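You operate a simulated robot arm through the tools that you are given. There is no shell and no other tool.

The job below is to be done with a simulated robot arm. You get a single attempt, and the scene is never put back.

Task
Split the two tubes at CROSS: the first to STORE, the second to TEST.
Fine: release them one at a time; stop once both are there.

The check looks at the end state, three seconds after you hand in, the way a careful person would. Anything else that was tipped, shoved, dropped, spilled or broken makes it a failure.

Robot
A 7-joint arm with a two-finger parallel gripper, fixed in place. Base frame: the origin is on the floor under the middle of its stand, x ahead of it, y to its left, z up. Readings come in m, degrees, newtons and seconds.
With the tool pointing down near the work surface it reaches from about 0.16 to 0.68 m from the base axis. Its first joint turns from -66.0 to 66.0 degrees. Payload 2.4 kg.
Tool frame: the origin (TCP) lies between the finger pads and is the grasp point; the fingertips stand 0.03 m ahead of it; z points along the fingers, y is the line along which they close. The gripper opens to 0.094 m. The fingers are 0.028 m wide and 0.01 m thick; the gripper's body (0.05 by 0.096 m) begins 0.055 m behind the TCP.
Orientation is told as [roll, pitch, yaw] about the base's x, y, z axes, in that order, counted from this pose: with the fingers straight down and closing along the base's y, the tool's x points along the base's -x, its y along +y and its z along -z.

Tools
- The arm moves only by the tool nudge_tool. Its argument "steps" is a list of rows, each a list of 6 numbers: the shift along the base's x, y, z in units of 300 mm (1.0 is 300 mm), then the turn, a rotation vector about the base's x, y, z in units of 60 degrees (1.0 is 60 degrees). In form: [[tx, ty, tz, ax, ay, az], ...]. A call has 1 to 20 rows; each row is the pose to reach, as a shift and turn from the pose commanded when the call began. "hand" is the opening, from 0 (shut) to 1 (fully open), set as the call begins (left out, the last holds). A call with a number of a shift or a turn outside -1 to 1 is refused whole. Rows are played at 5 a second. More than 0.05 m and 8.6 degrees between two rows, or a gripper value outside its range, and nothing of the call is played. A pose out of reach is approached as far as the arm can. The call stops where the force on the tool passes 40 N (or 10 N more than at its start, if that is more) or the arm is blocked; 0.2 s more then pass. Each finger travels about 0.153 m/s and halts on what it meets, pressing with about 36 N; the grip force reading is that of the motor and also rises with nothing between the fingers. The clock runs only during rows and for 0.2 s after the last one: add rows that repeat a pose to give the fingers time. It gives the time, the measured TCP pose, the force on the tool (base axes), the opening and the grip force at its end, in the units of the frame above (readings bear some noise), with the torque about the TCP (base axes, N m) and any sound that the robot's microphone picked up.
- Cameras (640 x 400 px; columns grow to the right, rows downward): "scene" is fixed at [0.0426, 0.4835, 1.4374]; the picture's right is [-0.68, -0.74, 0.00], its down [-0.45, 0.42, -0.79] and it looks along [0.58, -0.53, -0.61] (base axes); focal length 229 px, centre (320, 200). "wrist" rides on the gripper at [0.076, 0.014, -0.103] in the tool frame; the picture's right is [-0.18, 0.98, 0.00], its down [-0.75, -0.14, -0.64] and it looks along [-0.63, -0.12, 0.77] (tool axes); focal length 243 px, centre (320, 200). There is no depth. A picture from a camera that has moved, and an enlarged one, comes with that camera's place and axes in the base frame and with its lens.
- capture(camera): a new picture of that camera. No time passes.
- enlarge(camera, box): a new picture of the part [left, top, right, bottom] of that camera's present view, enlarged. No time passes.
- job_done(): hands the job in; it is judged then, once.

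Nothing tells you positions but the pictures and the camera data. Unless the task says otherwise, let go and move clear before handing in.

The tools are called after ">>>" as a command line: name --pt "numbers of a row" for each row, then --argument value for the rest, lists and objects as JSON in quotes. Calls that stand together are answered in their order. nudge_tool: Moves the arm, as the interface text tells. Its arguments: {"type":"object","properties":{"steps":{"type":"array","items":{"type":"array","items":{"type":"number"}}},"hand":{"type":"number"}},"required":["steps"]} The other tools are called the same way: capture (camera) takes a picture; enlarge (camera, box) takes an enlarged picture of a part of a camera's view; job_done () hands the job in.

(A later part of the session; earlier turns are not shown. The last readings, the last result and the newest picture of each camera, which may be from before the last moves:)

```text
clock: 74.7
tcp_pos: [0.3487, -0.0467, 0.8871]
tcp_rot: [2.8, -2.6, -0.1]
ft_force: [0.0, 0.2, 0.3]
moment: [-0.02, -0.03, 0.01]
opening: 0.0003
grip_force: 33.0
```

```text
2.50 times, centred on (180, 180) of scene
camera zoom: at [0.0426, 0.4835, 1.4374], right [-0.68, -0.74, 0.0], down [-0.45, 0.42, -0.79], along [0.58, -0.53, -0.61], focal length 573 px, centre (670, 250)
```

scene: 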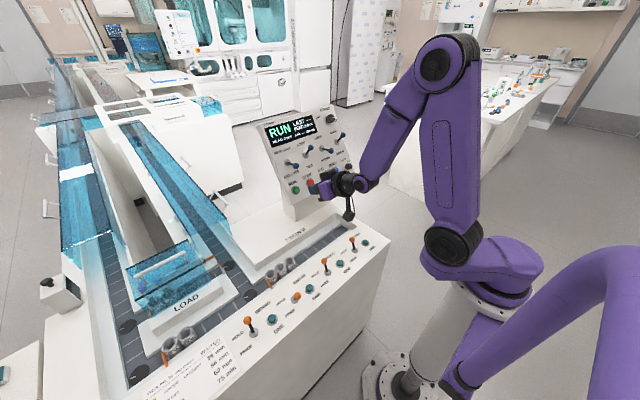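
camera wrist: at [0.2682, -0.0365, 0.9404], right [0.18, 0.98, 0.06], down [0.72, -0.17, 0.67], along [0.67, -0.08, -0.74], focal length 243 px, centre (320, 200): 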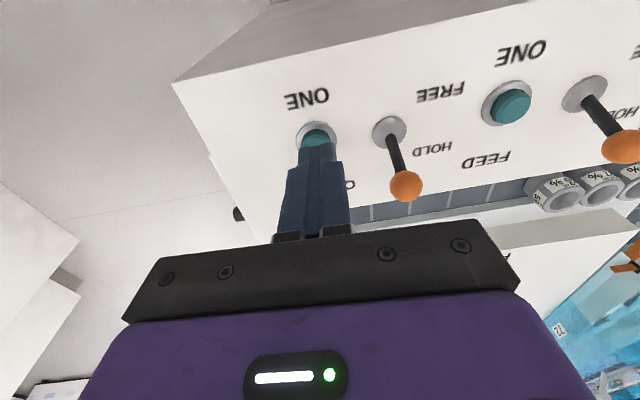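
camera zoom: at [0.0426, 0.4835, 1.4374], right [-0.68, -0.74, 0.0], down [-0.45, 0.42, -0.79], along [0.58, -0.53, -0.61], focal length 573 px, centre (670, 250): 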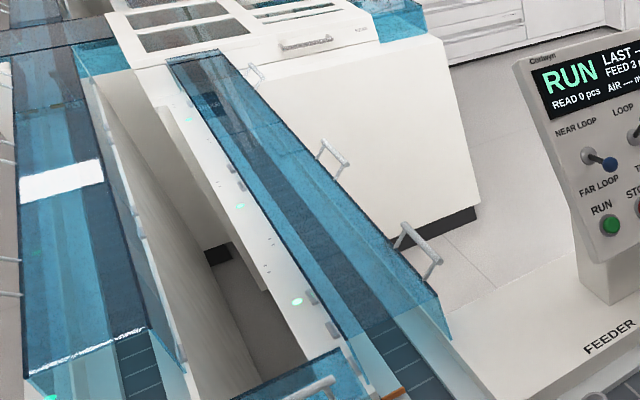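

>>> nudge_tool --pt "0 0 0 0 0 0" --pt "0 0 0 0 0 0" --pt "0 0 0 0 0 0" --pt "0 0 0 0 0 0" --pt "0 0 0 0 0 0" --pt "0 0 0 0 0 0" --pt "0 0 0 0 0 0" --pt "0 0 0 0 0 0" --pt "0 0 0 0 0 0" --pt "0 0 0 0 0 0" --pt "0 0 0 0 0 0" --pt "0 0 0 0 0 0" --pt "0 0 0 0 0 0" --pt "0 0 0 0 0 0" --pt "0 0 0 0 0 0"

>>> enlarge --camera "scene" --box '[100, 95, 200, 165]'

>>> nudge_tool --pt "0 0 0 0 0 0" --pt "0 0 0 0 0 0" --pt "0 0 0 0 0 0" --pt "0 0 0 0 0 0" --pt "0 0 0 0 0 0" --pt "0 0 0 0 0 0" --pt "0 0 0 0 0 0" --pt "0 0 0 0 0 0" --pt "0 0 0 0 0 0" --pt "0 0 0 0 0 0" --pt "0 0 0 0 0 0" --pt "0 0 0 0 0 0" --pt "0 0 0 0 0 0" --pt "0 0 0 0 0 0" --pt "0 0 0 0 0 0"

>>> enlarge --camera "scene" --box '[100, 95, 200, 165]'

>>> nudge_tool --pt "0 0 0 0 0 0" --pt "0 0 0 0 0 0" --pt "0 0 0 0 0 0" --pt "0 0 0 0 0 0" --pt "0 0 0 0 0 0" --pt "0 0 0 0 0 0" --pt "0 0 0 0 0 0" --pt "0 0 0 0 0 0" --pt "0 0 0 0 0 0" --pt "0 0 0 0 0 0" --pt "0 0 0 0 0 0" --pt "0 0 0 0 0 0" --pt "0 0 0 0 0 0" --pt "0 0 0 0 0 0" --pt "0 0 0 0 0 0"

>>> enlarge --camera "scene" --box '[110, 100, 230, 250]'

>>> enlarge --camera "scene" --box '[250, 100, 370, 200]'

```text
clock: 77.9
tcp_pos: [0.3473, -0.0464, 0.8875]
tcp_rot: [2.8, -2.6, -0.1]
ft_force: [-0.6, 0.8, -0.4]
moment: [0.0, -0.01, 0.02]
opening: 0.0002
grip_force: 32.6
```

```text
5.71 times, centred on (150, 130) of scene
camera zoom: at [0.0426, 0.4835, 1.4374], right [-0.68, -0.74, 0.0], down [-0.45, 0.42, -0.79], along [0.58, -0.53, -0.61], focal length 1311 px, centre (1291, 600)
```

zoom: 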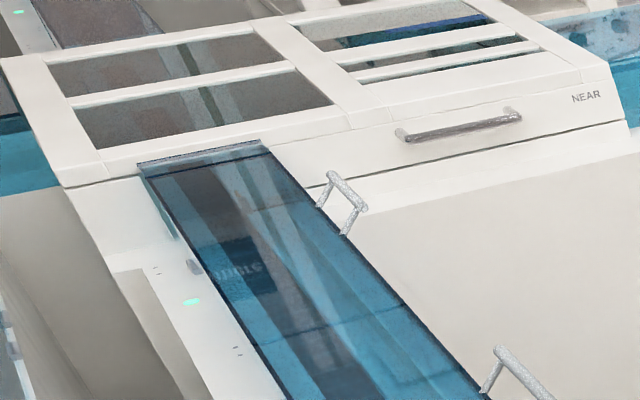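

```text
clock: 81.1
tcp_pos: [0.3471, -0.0457, 0.8871]
tcp_rot: [2.8, -2.6, -0.1]
ft_force: [0.4, -0.5, -0.7]
moment: [-0.01, 0.01, -0.04]
opening: 0.0001
grip_force: 33.2
```

```text
5.71 times, centred on (150, 130) of scene
camera zoom: at [0.0426, 0.4835, 1.4374], right [-0.68, -0.74, 0.0], down [-0.45, 0.42, -0.79], along [0.58, -0.53, -0.61], focal length 1311 px, centre (1291, 600)
```

zoom: 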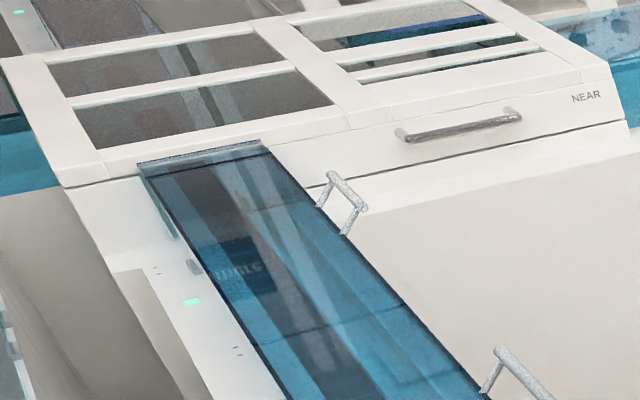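

```text
clock: 84.3
tcp_pos: [0.3473, -0.0459, 0.8871]
tcp_rot: [2.8, -2.7, -0.1]
ft_force: [-0.2, -0.7, 0.5]
moment: [-0.01, 0.0, -0.01]
opening: 0.0
grip_force: 33.4
```

```text
2.67 times, centred on (170, 175) of scene
camera zoom: at [0.0426, 0.4835, 1.4374], right [-0.68, -0.74, 0.0], down [-0.45, 0.42, -0.79], along [0.58, -0.53, -0.61], focal length 612 px, centre (720, 267)
```

zoom: 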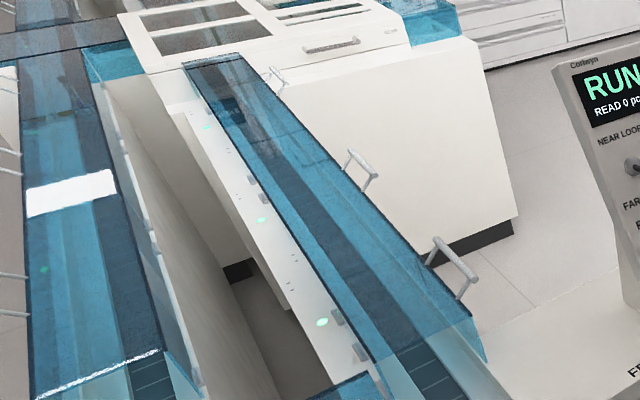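

```text
4.00 times, centred on (310, 150) of scene
camera zoom: at [0.0426, 0.4835, 1.4374], right [-0.68, -0.74, 0.0], down [-0.45, 0.42, -0.79], along [0.58, -0.53, -0.61], focal length 918 px, centre (360, 400)
```

zoom: 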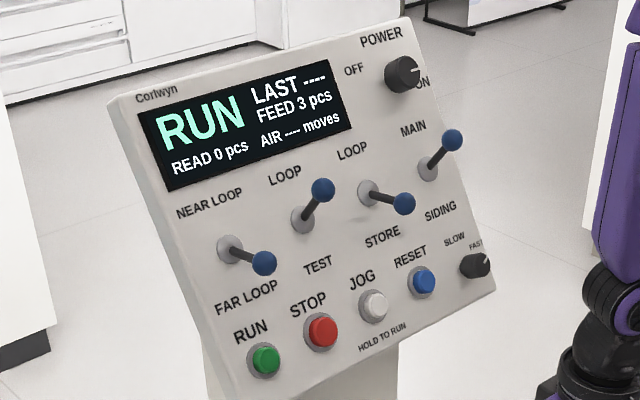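

No sign of the tube coming back along the right lane so far. I'll keep watching while raising the arm clear of the deck.

>>> nudge_tool --pt "0.03 0.03 0.125 -0.01 0.01 0" --pt "0.07 0.06 0.25 -0.02 0.02 0" --pt "0.11 0.09 0.375 -0.03 0.03 0" --pt "0.15 0.12 0.5 -0.04 0.04 0" --pt "0.19 0.15 0.625 -0.045 0.043 0" --pt "0.23 0.18 0.75 -0.047 0.043 0" --pt "0.27 0.21 0.877 -0.047 0.043 0"

>>> enlarge --camera "scene" --box '[110, 100, 230, 250]'

>>> nudge_tool --pt "0 0 0 0 0 0" --pt "0 0 0 0 0 0" --pt "0 0 0 0 0 0" --pt "0 0 0 0 0 0" --pt "0 0 0 0 0 0" --pt "0 0 0 0 0 0" --pt "0 0 0 0 0 0" --pt "0 0 0 0 0 0" --pt "0 0 0 0 0 0" --pt "0 0 0 0 0 0" --pt "0 0 0 0 0 0" --pt "0 0 0 0 0 0" --pt "0 0 0 0 0 0" --pt "0 0 0 0 0 0" --pt "0 0 0 0 0 0"

>>> enlarge --camera "scene" --box '[110, 100, 230, 250]'

```text
clock: 85.9
tcp_pos: [0.4233, 0.014, 1.1015]
tcp_rot: [13.6, -2.0, -0.5]
ft_force: [-0.7, -0.1, 0.4]
moment: [0.0, 0.0, 0.01]
opening: 0.0
grip_force: 32.7
out of reach, approached as far as the arm can: row 1, 2, 3, 4, 5, 6, 7
```

```text
2.67 times, centred on (170, 175) of scene
camera zoom: at [0.0426, 0.4835, 1.4374], right [-0.68, -0.74, 0.0], down [-0.45, 0.42, -0.79], along [0.58, -0.53, -0.61], focal length 612 px, centre (720, 267)
```

zoom: 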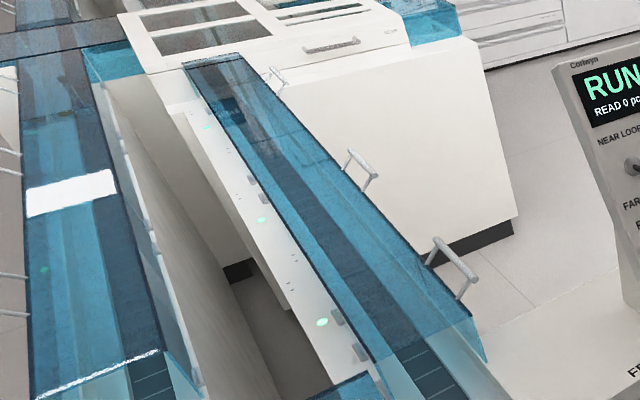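

```text
clock: 89.1
tcp_pos: [0.4236, 0.0142, 1.101]
tcp_rot: [13.6, -2.0, -0.5]
ft_force: [0.1, -0.2, -0.4]
moment: [-0.01, -0.05, -0.01]
opening: 0.0
grip_force: 33.6
```

```text
2.67 times, centred on (170, 175) of scene
camera zoom: at [0.0426, 0.4835, 1.4374], right [-0.68, -0.74, 0.0], down [-0.45, 0.42, -0.79], along [0.58, -0.53, -0.61], focal length 612 px, centre (720, 267)
```

zoom: 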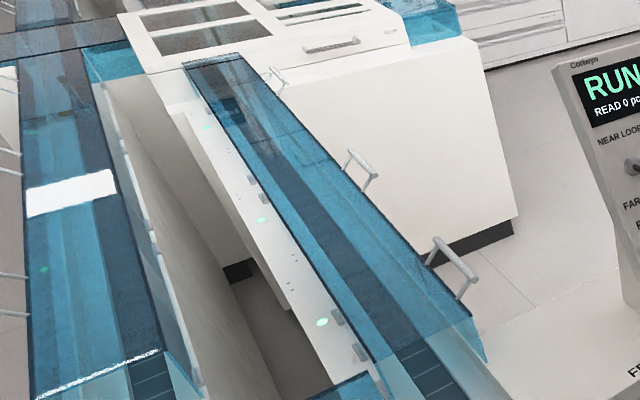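

Still no tube on the return lane. The wrist picked up an unwanted roll of 13.6° near a joint limit, so I'll go straight to the tilted panel pose, which worked well before.

>>> nudge_tool --pt "0.032 0.027 0.02 -0.0256 -0.114 -0.0145" --pt "0.064 0.053 0.03 -0.0512 -0.228 -0.029" --pt "0.096 0.08 0.03 -0.0769 -0.342 -0.0435" --pt "0.128 0.107 0.02 -0.1025 -0.456 -0.058" --pt "0.159 0.133 0 -0.128 -0.57 -0.0725" --pt "0.191 0.16 -0.04 -0.154 -0.684 -0.087" --pt "0.2 0.187 -0.09 -0.179 -0.798 -0.1015" --pt "0.2 0.213 -0.13 -0.205 -0.912 -0.116"

>>> enlarge --camera "scene" --box '[110, 100, 230, 250]'

>>> capture --camera "wrist"

```text
clock: 90.9
tcp_pos: [0.4837, 0.0809, 1.0572]
tcp_rot: [0.7, -57.1, -1.0]
ft_force: [0.1, -0.6, 0.1]
moment: [0.03, -0.01, 0.08]
opening: 0.0
grip_force: 32.6
out of reach, approached as far as the arm can: row 2, 3, 4, 5
```

```text
2.67 times, centred on (170, 175) of scene
camera zoom: at [0.0427, 0.4833, 1.4374], right [-0.68, -0.74, 0.0], down [-0.45, 0.42, -0.79], along [0.58, -0.53, -0.61], focal length 612 px, centre (720, 267)
```

zoom: 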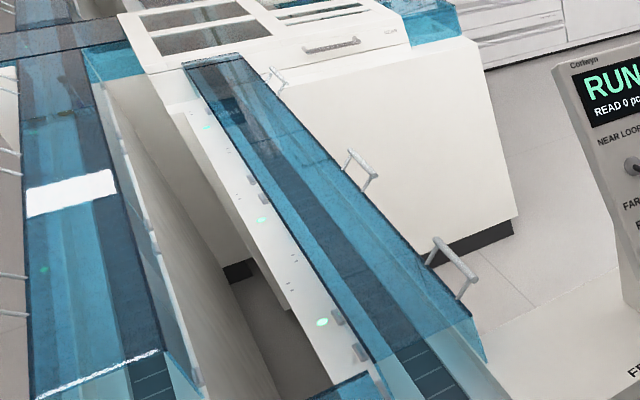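

```text
taken
camera wrist: at [0.3568, 0.0953, 1.0483], right [0.11, 0.98, 0.16], down [-0.13, -0.15, 0.98], along [0.99, -0.13, 0.11], focal length 243 px, centre (320, 200)
```

wrist: 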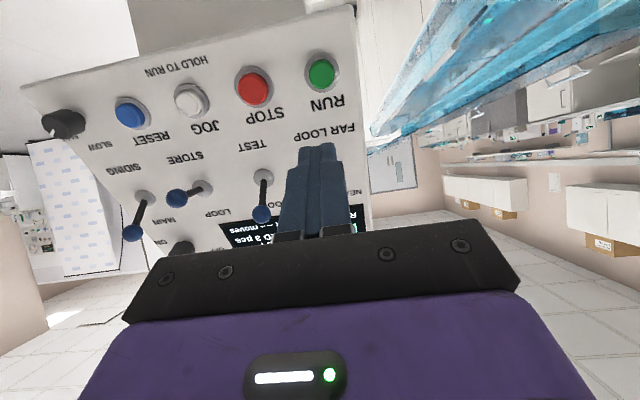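

Orientation is recovered. I'll give it more time to be sure the first tube is not looping back.

>>> nudge_tool --pt "0 0 0 0 0 0" --pt "0 0 0 0 0 0" --pt "0 0 0 0 0 0" --pt "0 0 0 0 0 0" --pt "0 0 0 0 0 0" --pt "0 0 0 0 0 0" --pt "0 0 0 0 0 0" --pt "0 0 0 0 0 0" --pt "0 0 0 0 0 0" --pt "0 0 0 0 0 0" --pt "0 0 0 0 0 0" --pt "0 0 0 0 0 0" --pt "0 0 0 0 0 0" --pt "0 0 0 0 0 0" --pt "0 0 0 0 0 0" --pt "0 0 0 0 0 0" --pt "0 0 0 0 0 0" --pt "0 0 0 0 0 0" --pt "0 0 0 0 0 0" --pt "0 0 0 0 0 0"

>>> enlarge --camera "scene" --box '[110, 100, 230, 250]'

>>> nudge_tool --pt "0 0 0 0 0 0" --pt "0 0 0 0 0 0" --pt "0 0 0 0 0 0" --pt "0 0 0 0 0 0" --pt "0 0 0 0 0 0" --pt "0 0 0 0 0 0" --pt "0 0 0 0 0 0" --pt "0 0 0 0 0 0" --pt "0 0 0 0 0 0" --pt "0 0 0 0 0 0" --pt "0 0 0 0 0 0" --pt "0 0 0 0 0 0" --pt "0 0 0 0 0 0" --pt "0 0 0 0 0 0" --pt "0 0 0 0 0 0" --pt "0 0 0 0 0 0" --pt "0 0 0 0 0 0" --pt "0 0 0 0 0 0" --pt "0 0 0 0 0 0" --pt "0 0 0 0 0 0"

>>> enlarge --camera "scene" --box '[110, 100, 230, 250]'

>>> nudge_tool --pt "0 0 0 0 0 0" --pt "0 0 0 0 0 0" --pt "0 0 0 0 0 0" --pt "0 0 0 0 0 0" --pt "0 0 0 0 0 0" --pt "0 0 0 0 0 0" --pt "0 0 0 0 0 0" --pt "0 0 0 0 0 0" --pt "0 0 0 0 0 0" --pt "0 0 0 0 0 0" --pt "0 0 0 0 0 0" --pt "0 0 0 0 0 0" --pt "0 0 0 0 0 0" --pt "0 0 0 0 0 0" --pt "0 0 0 0 0 0" --pt "0 0 0 0 0 0" --pt "0 0 0 0 0 0" --pt "0 0 0 0 0 0" --pt "0 0 0 0 0 0" --pt "0 0 0 0 0 0"

>>> capture --camera "scene"

>>> enlarge --camera "scene" --box '[110, 100, 230, 250]'

>>> enlarge --camera "scene" --box '[110, 55, 140, 78]'

```text
clock: 95.1
tcp_pos: [0.4842, 0.082, 1.0566]
tcp_rot: [0.7, -57.1, -0.8]
ft_force: [-0.3, -0.2, -0.4]
moment: [-0.02, -0.04, 0.0]
opening: 0.0003
grip_force: 33.4
```

```text
2.67 times, centred on (170, 175) of scene
camera zoom: at [0.0426, 0.4835, 1.4374], right [-0.68, -0.74, 0.0], down [-0.45, 0.42, -0.79], along [0.58, -0.53, -0.61], focal length 612 px, centre (720, 267)
```

zoom: 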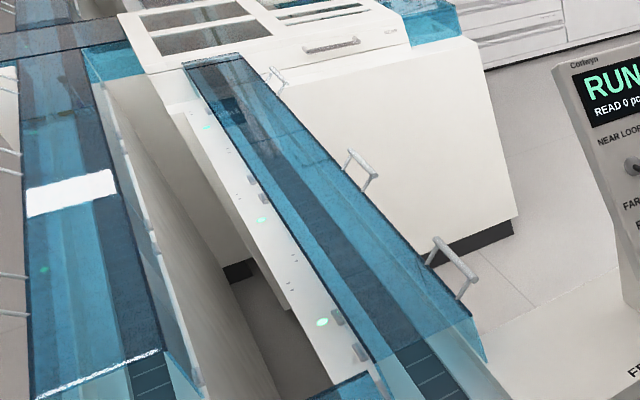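

```text
clock: 99.3
tcp_pos: [0.4837, 0.082, 1.0572]
tcp_rot: [0.7, -57.2, -0.8]
ft_force: [0.5, 0.1, -0.4]
moment: [0.0, -0.02, -0.01]
opening: 0.0
grip_force: 33.0
```

```text
2.67 times, centred on (170, 175) of scene
camera zoom: at [0.0426, 0.4835, 1.4374], right [-0.68, -0.74, 0.0], down [-0.45, 0.42, -0.79], along [0.58, -0.53, -0.61], focal length 612 px, centre (720, 267)
```

zoom: 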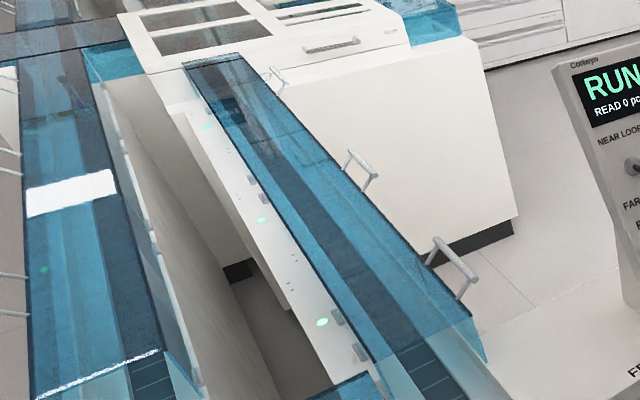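

```text
clock: 103.5
tcp_pos: [0.4838, 0.0815, 1.0571]
tcp_rot: [0.7, -57.2, -0.8]
ft_force: [0.0, -0.3, -0.1]
moment: [-0.01, 0.0, 0.01]
opening: 0.0
grip_force: 33.4
```

```text
taken
```

scene: 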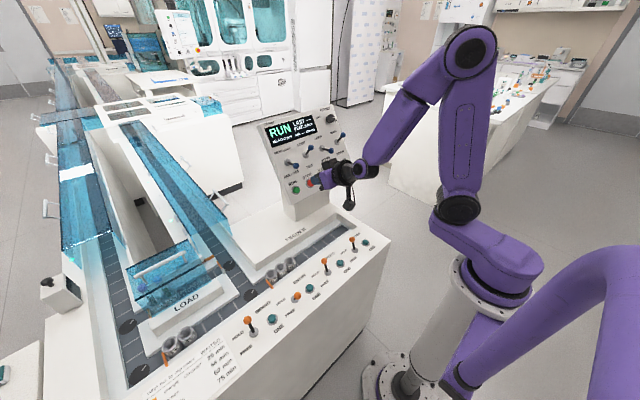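

```text
2.67 times, centred on (170, 175) of scene
camera zoom: at [0.0426, 0.4835, 1.4374], right [-0.68, -0.74, 0.0], down [-0.45, 0.42, -0.79], along [0.58, -0.53, -0.61], focal length 612 px, centre (720, 267)
```

zoom: 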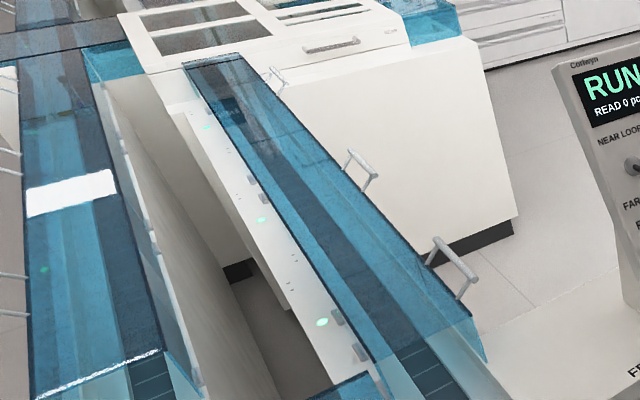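

```text
16.00 times, centred on (125, 66) of scene
camera zoom: at [0.0426, 0.4835, 1.4374], right [-0.68, -0.74, 0.0], down [-0.45, 0.42, -0.79], along [0.58, -0.53, -0.61], focal length 3670 px, centre (3440, 2336)
```

zoom: 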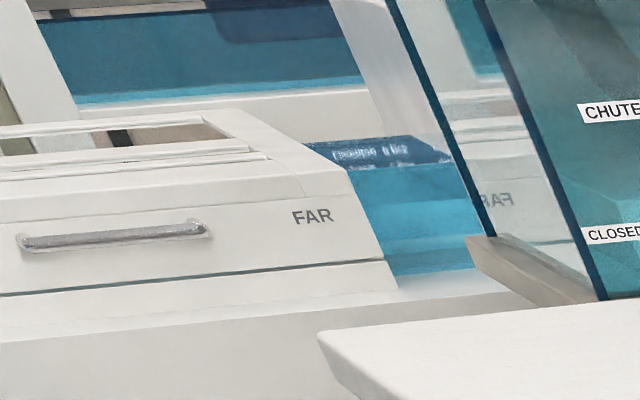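

Tube one never came back to the front, so it entered a destination. But I must tell whether STORE is at the FAR or the NEAR hood, since that decides the route to TEST. I'll compare the NEAR hood, its stub and the FAR stub with the earlier views.

>>> enlarge --camera "scene" --box '[185, 90, 225, 116]'

>>> enlarge --camera "scene" --box '[150, 90, 200, 115]'

>>> enlarge --camera "scene" --box '[100, 95, 150, 120]'

>>> enlarge --camera "scene" --box '[128, 60, 138, 72]'

>>> enlarge --camera "scene" --box '[96, 58, 120, 68]'

>>> enlarge --camera "scene" --box '[78, 60, 106, 72]'

```text
15.38 times, centred on (205, 103) of scene
camera zoom: at [0.0426, 0.4835, 1.4374], right [-0.68, -0.74, 0.0], down [-0.45, 0.42, -0.79], along [0.58, -0.53, -0.61], focal length 3529 px, centre (2089, 1692)
```

zoom: 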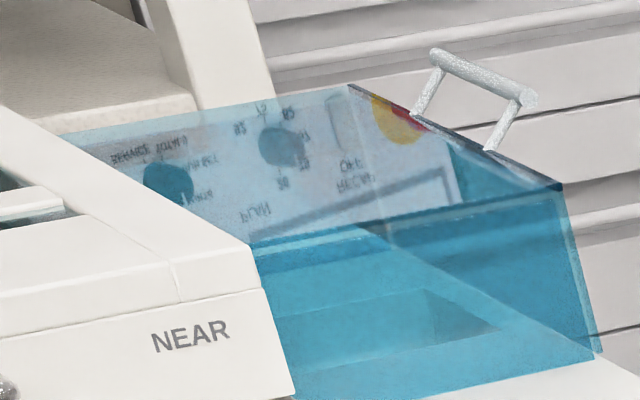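

```text
12.80 times, centred on (175, 102) of scene
camera zoom: at [0.0426, 0.4835, 1.4374], right [-0.68, -0.74, 0.0], down [-0.45, 0.42, -0.79], along [0.58, -0.53, -0.61], focal length 2936 px, centre (2176, 1448)
```

zoom: 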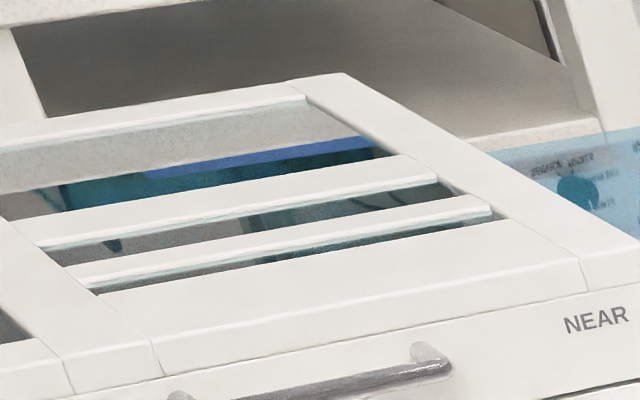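

```text
12.80 times, centred on (125, 108) of scene
camera zoom: at [0.0426, 0.4835, 1.4374], right [-0.68, -0.74, 0.0], down [-0.45, 0.42, -0.79], along [0.58, -0.53, -0.61], focal length 2936 px, centre (2816, 1384)
```

zoom: 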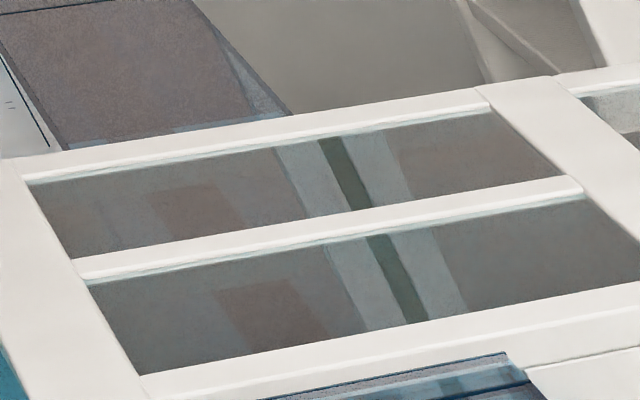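

```text
16.00 times, centred on (133, 66) of scene
camera zoom: at [0.0426, 0.4835, 1.4374], right [-0.68, -0.74, 0.0], down [-0.45, 0.42, -0.79], along [0.58, -0.53, -0.61], focal length 3670 px, centre (3312, 2344)
```

zoom: 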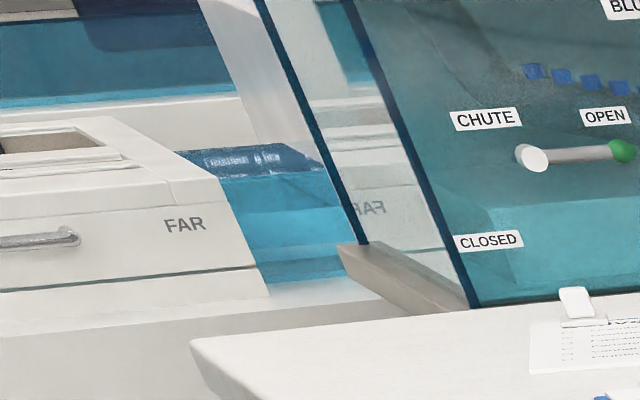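

```text
16.00 times, centred on (108, 63) of scene
camera zoom: at [0.0426, 0.4835, 1.4374], right [-0.68, -0.74, 0.0], down [-0.45, 0.42, -0.79], along [0.58, -0.53, -0.61], focal length 3670 px, centre (3712, 2392)
```

zoom: 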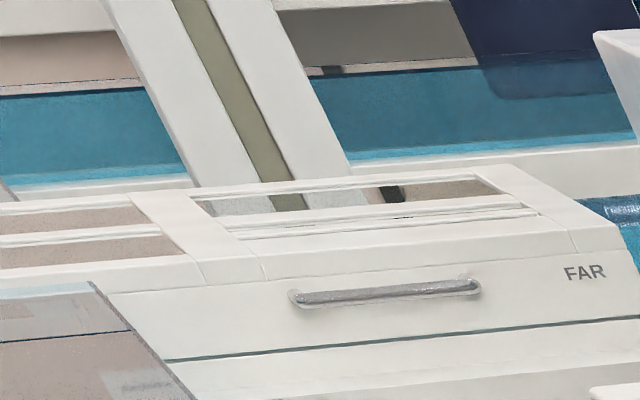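

```text
16.00 times, centred on (92, 66) of scene
camera zoom: at [0.0426, 0.4835, 1.4374], right [-0.68, -0.74, 0.0], down [-0.45, 0.42, -0.79], along [0.58, -0.53, -0.61], focal length 3670 px, centre (3968, 2344)
```

zoom: 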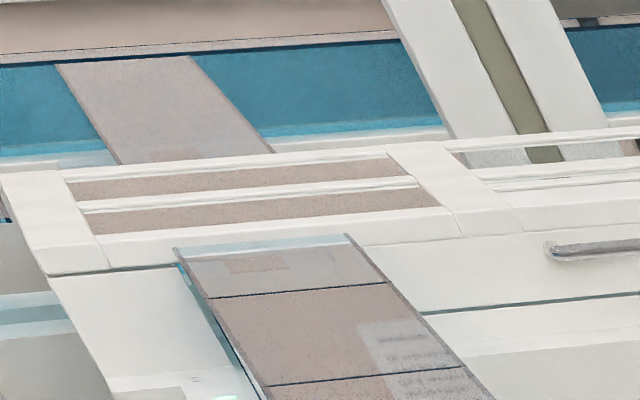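

Nothing shows in the NEAR stub from here. I'll look from the right-hand viewpoint I used earlier to compare the NEAR stub's inside before and after.

>>> nudge_tool --pt "-0.0625 -0.0625 0.124 0 0 0" --pt "-0.125 -0.125 0.248 0 0 0" --pt "-0.1875 -0.1875 0.371 0 0 0" --pt "-0.25 -0.25 0.495 0 0 0" --pt "-0.3125 -0.3125 0.619 0 0 0" --pt "-0.375 -0.375 0.743 0 0 0" --pt "-0.4375 -0.4375 0.866 0 0 0" --pt "-0.5 -0.5 0.985 0 0 0"

>>> nudge_tool --pt "0 -0.137 0 0 0 0" --pt "0 -0.274 0 0 0 0" --pt "0 -0.41 0 0 0 0" --pt "0 -0.547 0 0 0 0" --pt "0 -0.684 0 0 0 0" --pt "0 -0.82 0 0 0 0" --pt "0 -0.95 0 0 0 0"

>>> capture --camera "wrist"

>>> enlarge --camera "wrist" --box '[320, 90, 380, 140]'

>>> enlarge --camera "wrist" --box '[315, 60, 455, 170]'

```text
clock: 105.3
tcp_pos: [0.3367, -0.0661, 1.3575]
tcp_rot: [0.8, -57.1, -0.9]
ft_force: [-0.9, 0.0, -0.3]
moment: [0.02, 0.01, -0.03]
opening: 0.0
grip_force: 32.8
```

```text
clock: 106.9
tcp_pos: [0.3379, -0.3553, 1.3553]
tcp_rot: [0.7, -57.2, -0.7]
ft_force: [-0.3, 0.5, 0.5]
moment: [0.0, 0.02, 0.03]
opening: 0.0
grip_force: 33.1
```

```text
taken
camera wrist: at [0.2095, -0.3416, 1.3455], right [0.1, 0.98, 0.16], down [-0.13, -0.15, 0.98], along [0.99, -0.12, 0.11], focal length 243 px, centre (320, 200)
```

wrist: 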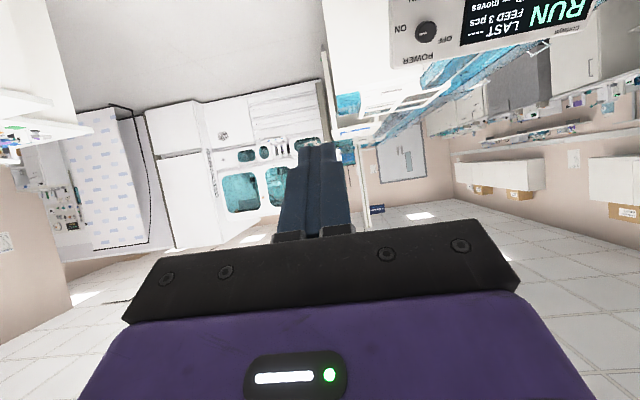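

```text
8.00 times, centred on (350, 115) of wrist
camera zoom: at [0.2095, -0.3416, 1.3455], right [0.1, 0.98, 0.16], down [-0.13, -0.15, 0.98], along [0.99, -0.12, 0.11], focal length 1941 px, centre (80, 880)
```

zoom: 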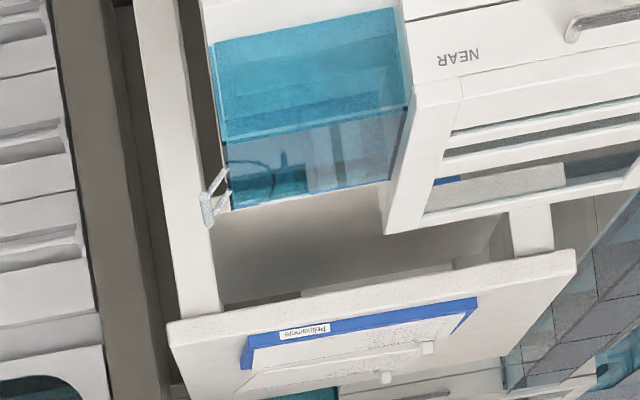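

```text
3.64 times, centred on (385, 115) of wrist
camera zoom: at [0.2095, -0.3416, 1.3455], right [0.1, 0.98, 0.16], down [-0.13, -0.15, 0.98], along [0.99, -0.12, 0.11], focal length 882 px, centre (84, 509)
```

zoom: 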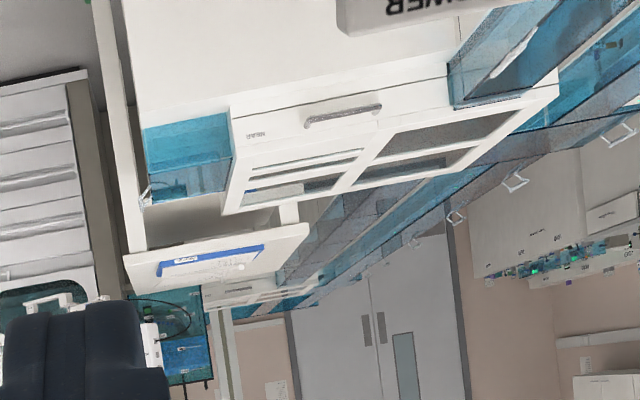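

>>> enlarge --camera "wrist" --box '[332, 88, 366, 118]'

>>> enlarge --camera "wrist" --box '[364, 94, 404, 118]'

>>> enlarge --camera "wrist" --box '[364, 128, 390, 150]'

>>> enlarge --camera "wrist" --box '[385, 100, 425, 135]'

```text
13.33 times, centred on (349, 103) of wrist
camera zoom: at [0.2095, -0.3416, 1.3455], right [0.1, 0.98, 0.16], down [-0.13, -0.15, 0.98], along [0.99, -0.12, 0.11], focal length 3235 px, centre (-67, 1493)
```

zoom: 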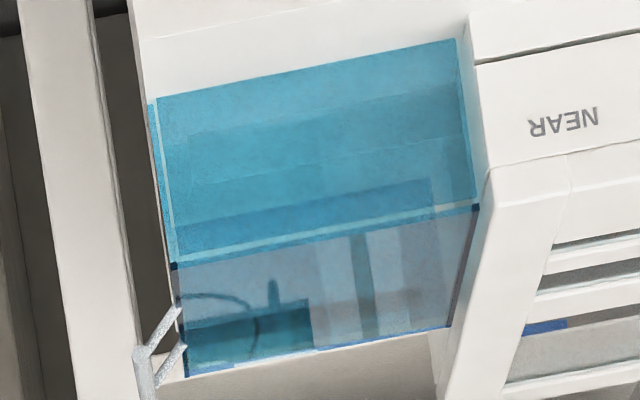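

```text
16.00 times, centred on (384, 106) of wrist
camera zoom: at [0.2095, -0.3416, 1.3455], right [0.1, 0.98, 0.16], down [-0.13, -0.15, 0.98], along [0.99, -0.12, 0.11], focal length 3882 px, centre (-704, 1704)
```

zoom: 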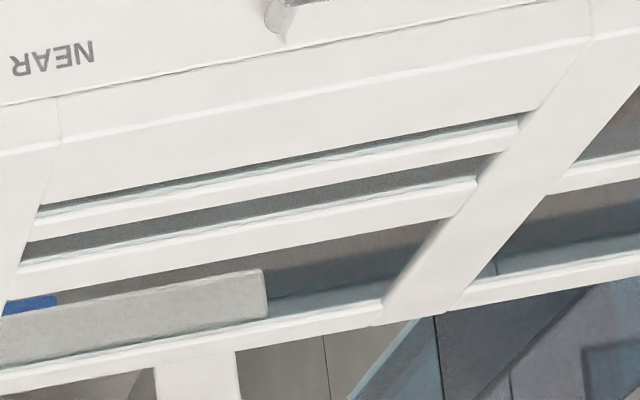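

```text
16.00 times, centred on (377, 139) of wrist
camera zoom: at [0.2095, -0.3416, 1.3455], right [0.1, 0.98, 0.16], down [-0.13, -0.15, 0.98], along [0.99, -0.12, 0.11], focal length 3882 px, centre (-592, 1176)
```

zoom: 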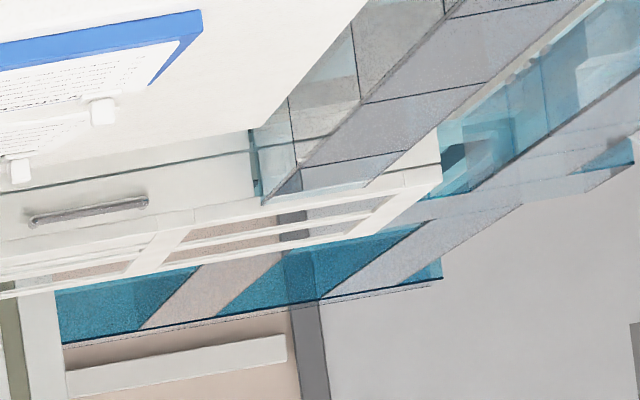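

```text
11.43 times, centred on (405, 118) of wrist
camera zoom: at [0.2095, -0.3416, 1.3455], right [0.1, 0.98, 0.16], down [-0.13, -0.15, 0.98], along [0.99, -0.12, 0.11], focal length 2773 px, centre (-651, 1143)
```

zoom: 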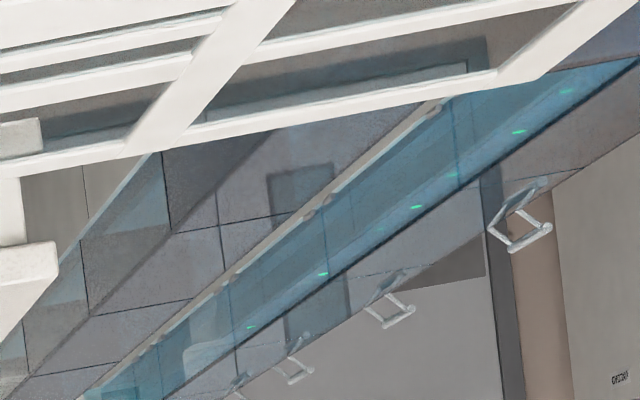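

The NEAR stub shows an empty lane, and the tube turned in at the FAR crossing, so STORE is at FAR and TEST should be the NEAR branch. Next I set NEAR LOOP and TEST, starting with lever 1, which I'll push up from below.

>>> nudge_tool --pt "0 0.14 0 0 0 0" --pt "0 0.28 0 0 0 0" --pt "0 0.42 0 0 0 0" --pt "0 0.56 0 0 0 0" --pt "0 0.7 0 0 0 0" --pt "0 0.84 0 0 0 0" --pt "0 0.98 0 0 0 0"

>>> nudge_tool --pt "0.069 0.051 -0.11 0 0 0" --pt "0.139 0.102 -0.22 0 0 0" --pt "0.208 0.153 -0.33 0 0 0" --pt "0.278 0.204 -0.44 0 0 0" --pt "0.347 0.256 -0.55 0 0 0" --pt "0.417 0.307 -0.66 0 0 0" --pt "0.486 0.358 -0.77 0 0 0" --pt "0.555 0.41 -0.88 0 0 0" --pt "0.62 0.46 -0.985 0 0 0"

>>> enlarge --camera "scene" --box '[250, 110, 350, 210]'

>>> capture --camera "wrist"

```text
clock: 108.5
tcp_pos: [0.3338, -0.0564, 1.3539]
tcp_rot: [0.7, -57.1, -0.9]
ft_force: [0.1, -1.2, -0.3]
moment: [0.0, 0.01, 0.02]
opening: 0.0
grip_force: 33.1
```

```text
clock: 110.5
tcp_pos: [0.5208, 0.0823, 1.0562]
tcp_rot: [0.8, -57.1, -0.9]
ft_force: [-0.9, 0.4, -0.6]
moment: [0.03, -0.04, 0.03]
opening: 0.0
grip_force: 32.3
```

```text
4.00 times, centred on (300, 160) of scene
camera zoom: at [0.0426, 0.4835, 1.4374], right [-0.68, -0.74, 0.0], down [-0.45, 0.42, -0.79], along [0.58, -0.53, -0.61], focal length 918 px, centre (400, 360)
```

zoom: 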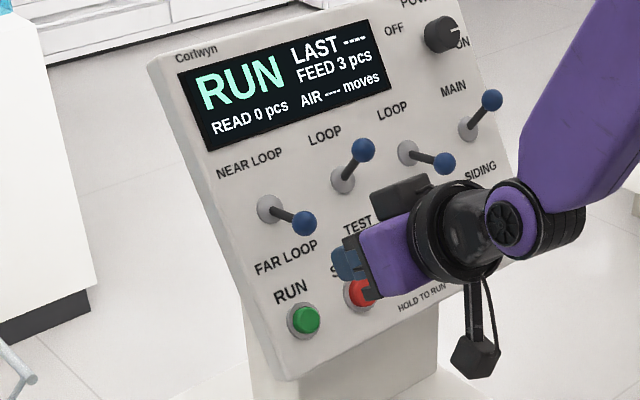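

```text
taken
camera wrist: at [0.3942, 0.0962, 1.048], right [0.1, 0.98, 0.16], down [-0.13, -0.15, 0.98], along [0.99, -0.12, 0.11], focal length 243 px, centre (320, 200)
```

wrist: 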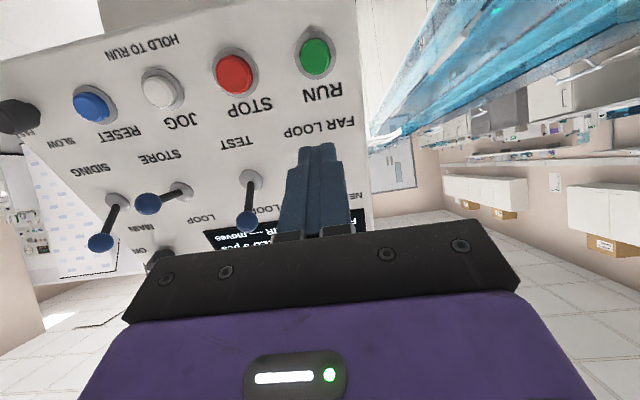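

The fingers are aligned under lever 1's ball with clearance. I'll slide in toward the panel below the ball, then check.

>>> nudge_tool --pt "0.05 -0.004 -0.029 0 0 0" --pt "0.1 -0.008 -0.057 0 0 0" --pt "0.15 -0.012 -0.086 0 0 0" --pt "0.198 -0.013 -0.114 0 0 0"

>>> enlarge --camera "scene" --box '[260, 120, 340, 200]'

```text
clock: 111.5
tcp_pos: [0.5786, 0.0776, 1.0232]
tcp_rot: [0.6, -57.1, -0.9]
ft_force: [0.1, -0.8, 0.4]
moment: [-0.01, -0.02, -0.04]
opening: 0.0002
grip_force: 33.4
```

```text
5.00 times, centred on (300, 160) of scene
camera zoom: at [0.0426, 0.4835, 1.4374], right [-0.68, -0.74, 0.0], down [-0.45, 0.42, -0.79], along [0.58, -0.53, -0.61], focal length 1147 px, centre (420, 400)
```

zoom: 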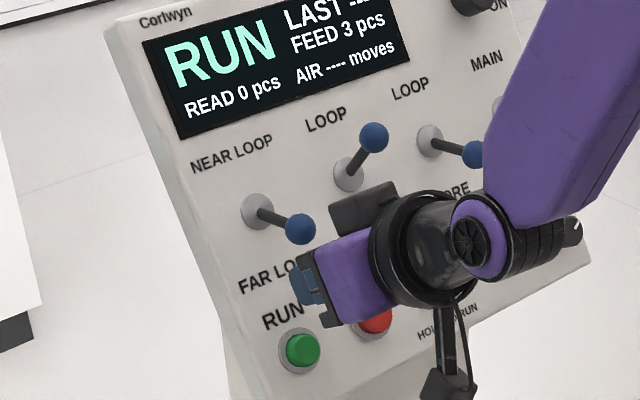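

>>> nudge_tool --pt "0.0167 0 0.029 0 0 0" --pt "0.033 0 0.058 0 0 0" --pt "0.05 0 0.087 0 0 0" --pt "0.067 0 0.115 0 0 0" --pt "0.083 0 0.144 0 0 0" --pt "0.1 0 0.173 0 0 0" --pt "0.11 0 0.19 0 0 0"

>>> enlarge --camera "scene" --box '[260, 120, 340, 200]'

```text
clock: 112.9
tcp_pos: [0.6042, 0.076, 1.0653]
tcp_rot: [0.7, -55.0, -0.8]
ft_force: [-1.1, -0.3, -1.3]
moment: [0.0, 0.07, 0.02]
opening: 0.0001
grip_force: 32.7
stopped in row 7: the force on the tool passed its limit at 46 N (the readings are from after the stop); the commanded pose is now the measured one
```

```text
5.00 times, centred on (300, 160) of scene
camera zoom: at [0.0426, 0.4835, 1.4374], right [-0.68, -0.74, 0.0], down [-0.45, 0.42, -0.79], along [0.58, -0.53, -0.61], focal length 1147 px, centre (420, 400)
```

zoom: 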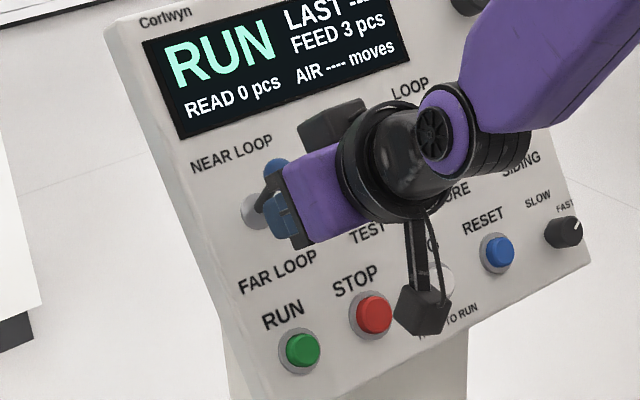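

Lever 1 is up at NEAR LOOP. I'll back out downward and away, then check.

>>> nudge_tool --pt "-0.025 0 -0.043 0 -0.03 0" --pt "-0.08 0 -0.01 0 -0.035 0" --pt "-0.16 0 0.036 0 -0.035 0" --pt "-0.26 0 0.095 0 -0.035 0"

>>> enlarge --camera "scene" --box '[250, 110, 350, 210]'

>>> capture --camera "wrist"

```text
clock: 113.9
tcp_pos: [0.5249, 0.0772, 1.0967]
tcp_rot: [0.8, -57.3, -0.9]
ft_force: [0.3, -0.3, -1.1]
moment: [0.01, 0.0, -0.04]
opening: 0.0002
grip_force: 33.4
```

```text
4.00 times, centred on (300, 160) of scene
camera zoom: at [0.0427, 0.4835, 1.4374], right [-0.68, -0.74, 0.0], down [-0.45, 0.42, -0.79], along [0.58, -0.53, -0.61], focal length 918 px, centre (400, 360)
```

zoom: 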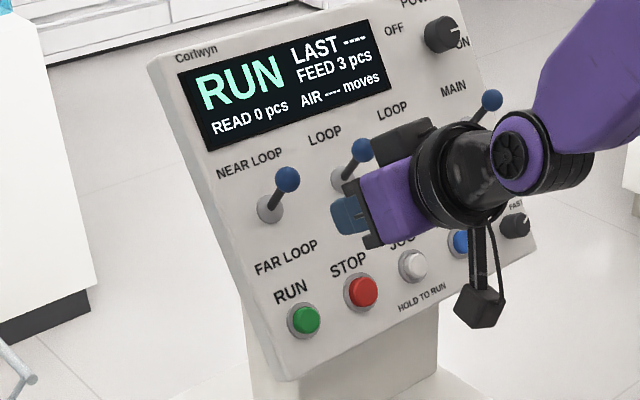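

```text
taken
camera wrist: at [0.398, 0.0912, 1.087], right [0.1, 0.98, 0.16], down [-0.13, -0.15, 0.98], along [0.99, -0.12, 0.12], focal length 243 px, centre (320, 200)
```

wrist: 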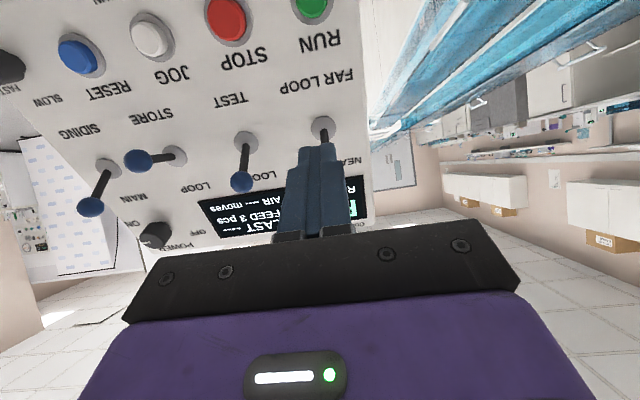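

Lever 1 reads NEAR LOOP. Now I move over lever 2 (LOOP/TEST), staying above its ball, to push it down to TEST.

>>> nudge_tool --pt "0.041 -0.093 0.072 0 0 0" --pt "0.083 -0.187 0.143 0 0 0" --pt "0.124 -0.28 0.215 0 0 0"

>>> nudge_tool --pt "0.062 0 -0.036 0 0 0" --pt "0.124 0 -0.072 0 0 0" --pt "0.186 0 -0.107 0 0 0" --pt "0.247 0 -0.143 0 0 0"

>>> enlarge --camera "scene" --box '[255, 110, 345, 200]'

>>> capture --camera "wrist"

```text
clock: 114.7
tcp_pos: [0.5628, -0.006, 1.1609]
tcp_rot: [0.9, -57.3, -0.9]
ft_force: [0.2, -0.3, 0.6]
moment: [0.04, 0.01, 0.0]
opening: 0.0
grip_force: 33.2
```

```text
clock: 115.7
tcp_pos: [0.6365, -0.0085, 1.1176]
tcp_rot: [0.7, -57.2, -0.8]
ft_force: [0.6, -0.3, 0.0]
moment: [0.0, -0.04, -0.01]
opening: 0.0002
grip_force: 33.1
```

```text
4.44 times, centred on (300, 155) of scene
camera zoom: at [0.0426, 0.4835, 1.4374], right [-0.68, -0.74, 0.0], down [-0.45, 0.42, -0.79], along [0.58, -0.53, -0.61], focal length 1019 px, centre (409, 400)
```

zoom: 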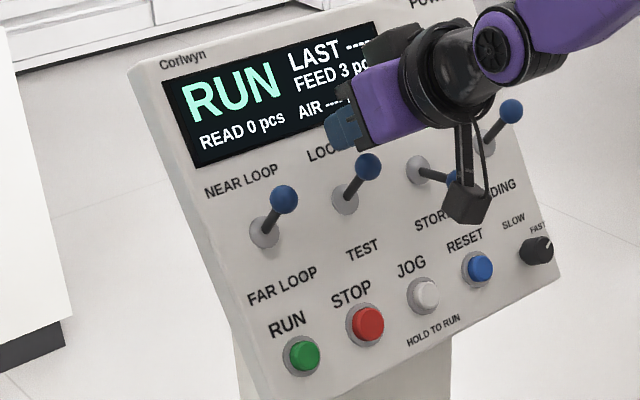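

```text
taken
camera wrist: at [0.5096, 0.0063, 1.1079], right [0.1, 0.98, 0.16], down [-0.13, -0.15, 0.98], along [0.99, -0.12, 0.12], focal length 243 px, centre (320, 200)
```

wrist: 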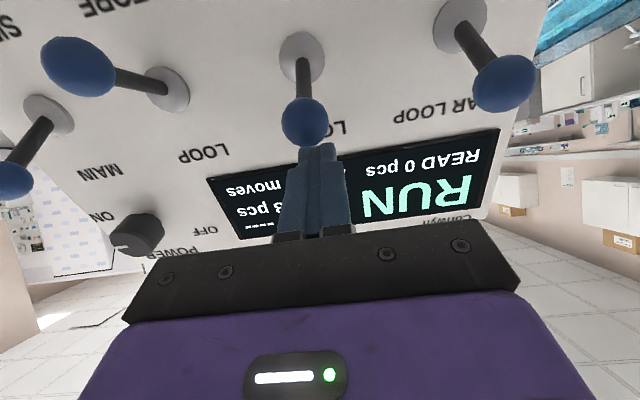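

The fingers are right above lever 2's ball. I'll push it down to TEST.

>>> nudge_tool --pt "-0.0167 0 -0.029 0 0 0" --pt "-0.033 0 -0.058 0 0 0" --pt "-0.05 0 -0.087 0 0 0" --pt "-0.067 0 -0.115 0 0 0" --pt "-0.083 0 -0.144 0 0 0" --pt "-0.1 0 -0.173 0 0 0" --pt "-0.107 0 -0.185 0 0 0"

>>> enlarge --camera "scene" --box '[255, 110, 345, 200]'

```text
clock: 117.1
tcp_pos: [0.6155, -0.008, 1.0798]
tcp_rot: [0.9, -59.8, -1.1]
ft_force: [0.8, 0.0, 0.9]
moment: [0.02, -0.07, 0.02]
opening: 0.0001
grip_force: 32.8
stopped in row 7: the force on the tool passed its limit at 45 N (the readings are from after the stop); the commanded pose is now the measured one
```

```text
4.44 times, centred on (300, 155) of scene
camera zoom: at [0.0426, 0.4835, 1.4374], right [-0.68, -0.74, 0.0], down [-0.45, 0.42, -0.79], along [0.58, -0.53, -0.61], focal length 1019 px, centre (409, 400)
```

zoom: 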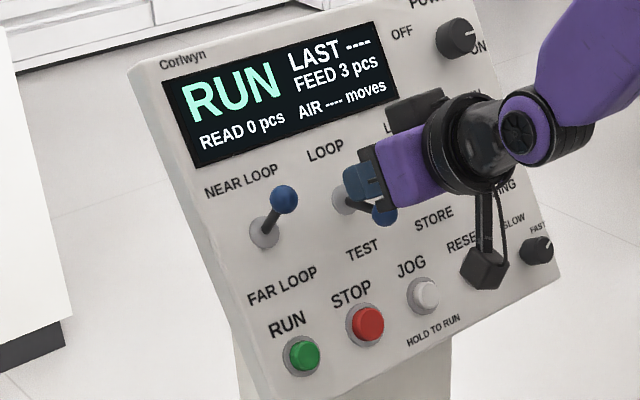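

Lever 2 is down at TEST. I'll back away up and out.

>>> nudge_tool --pt "0.025 0 0.043 0 0.03 0" --pt "-0.03 0 0.08 0 0.045 0" --pt "-0.12 0 0.13 0 0.045 0" --pt "-0.22 0 0.19 0 0.045 0" --pt "-0.32 0 0.25 0 0.045 0"

>>> enlarge --camera "scene" --box '[245, 100, 365, 210]'

>>> capture --camera "scene"

```text
clock: 118.3
tcp_pos: [0.5205, -0.0067, 1.1514]
tcp_rot: [0.9, -57.0, -0.9]
ft_force: [-0.2, 0.7, 0.1]
moment: [0.0, 0.01, 0.03]
opening: 0.0
grip_force: 33.8
```

```text
3.64 times, centred on (305, 155) of scene
camera zoom: at [0.0426, 0.4835, 1.4374], right [-0.68, -0.74, 0.0], down [-0.45, 0.42, -0.79], along [0.58, -0.53, -0.61], focal length 834 px, centre (374, 364)
```

zoom: 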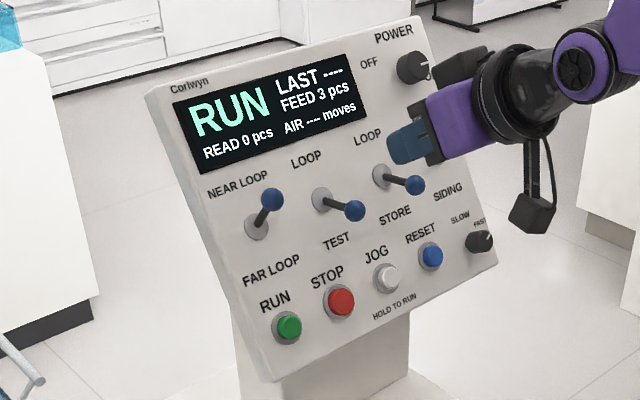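

```text
taken
```

scene: 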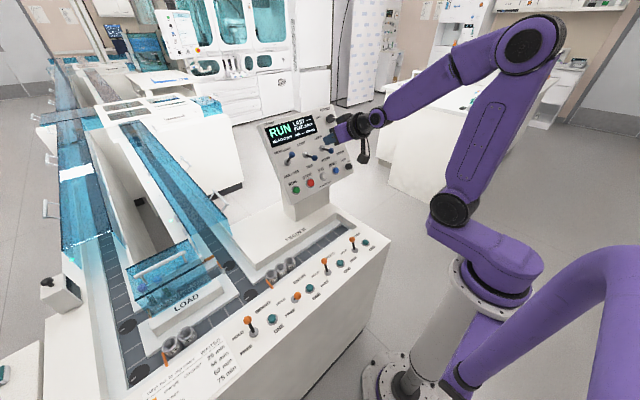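

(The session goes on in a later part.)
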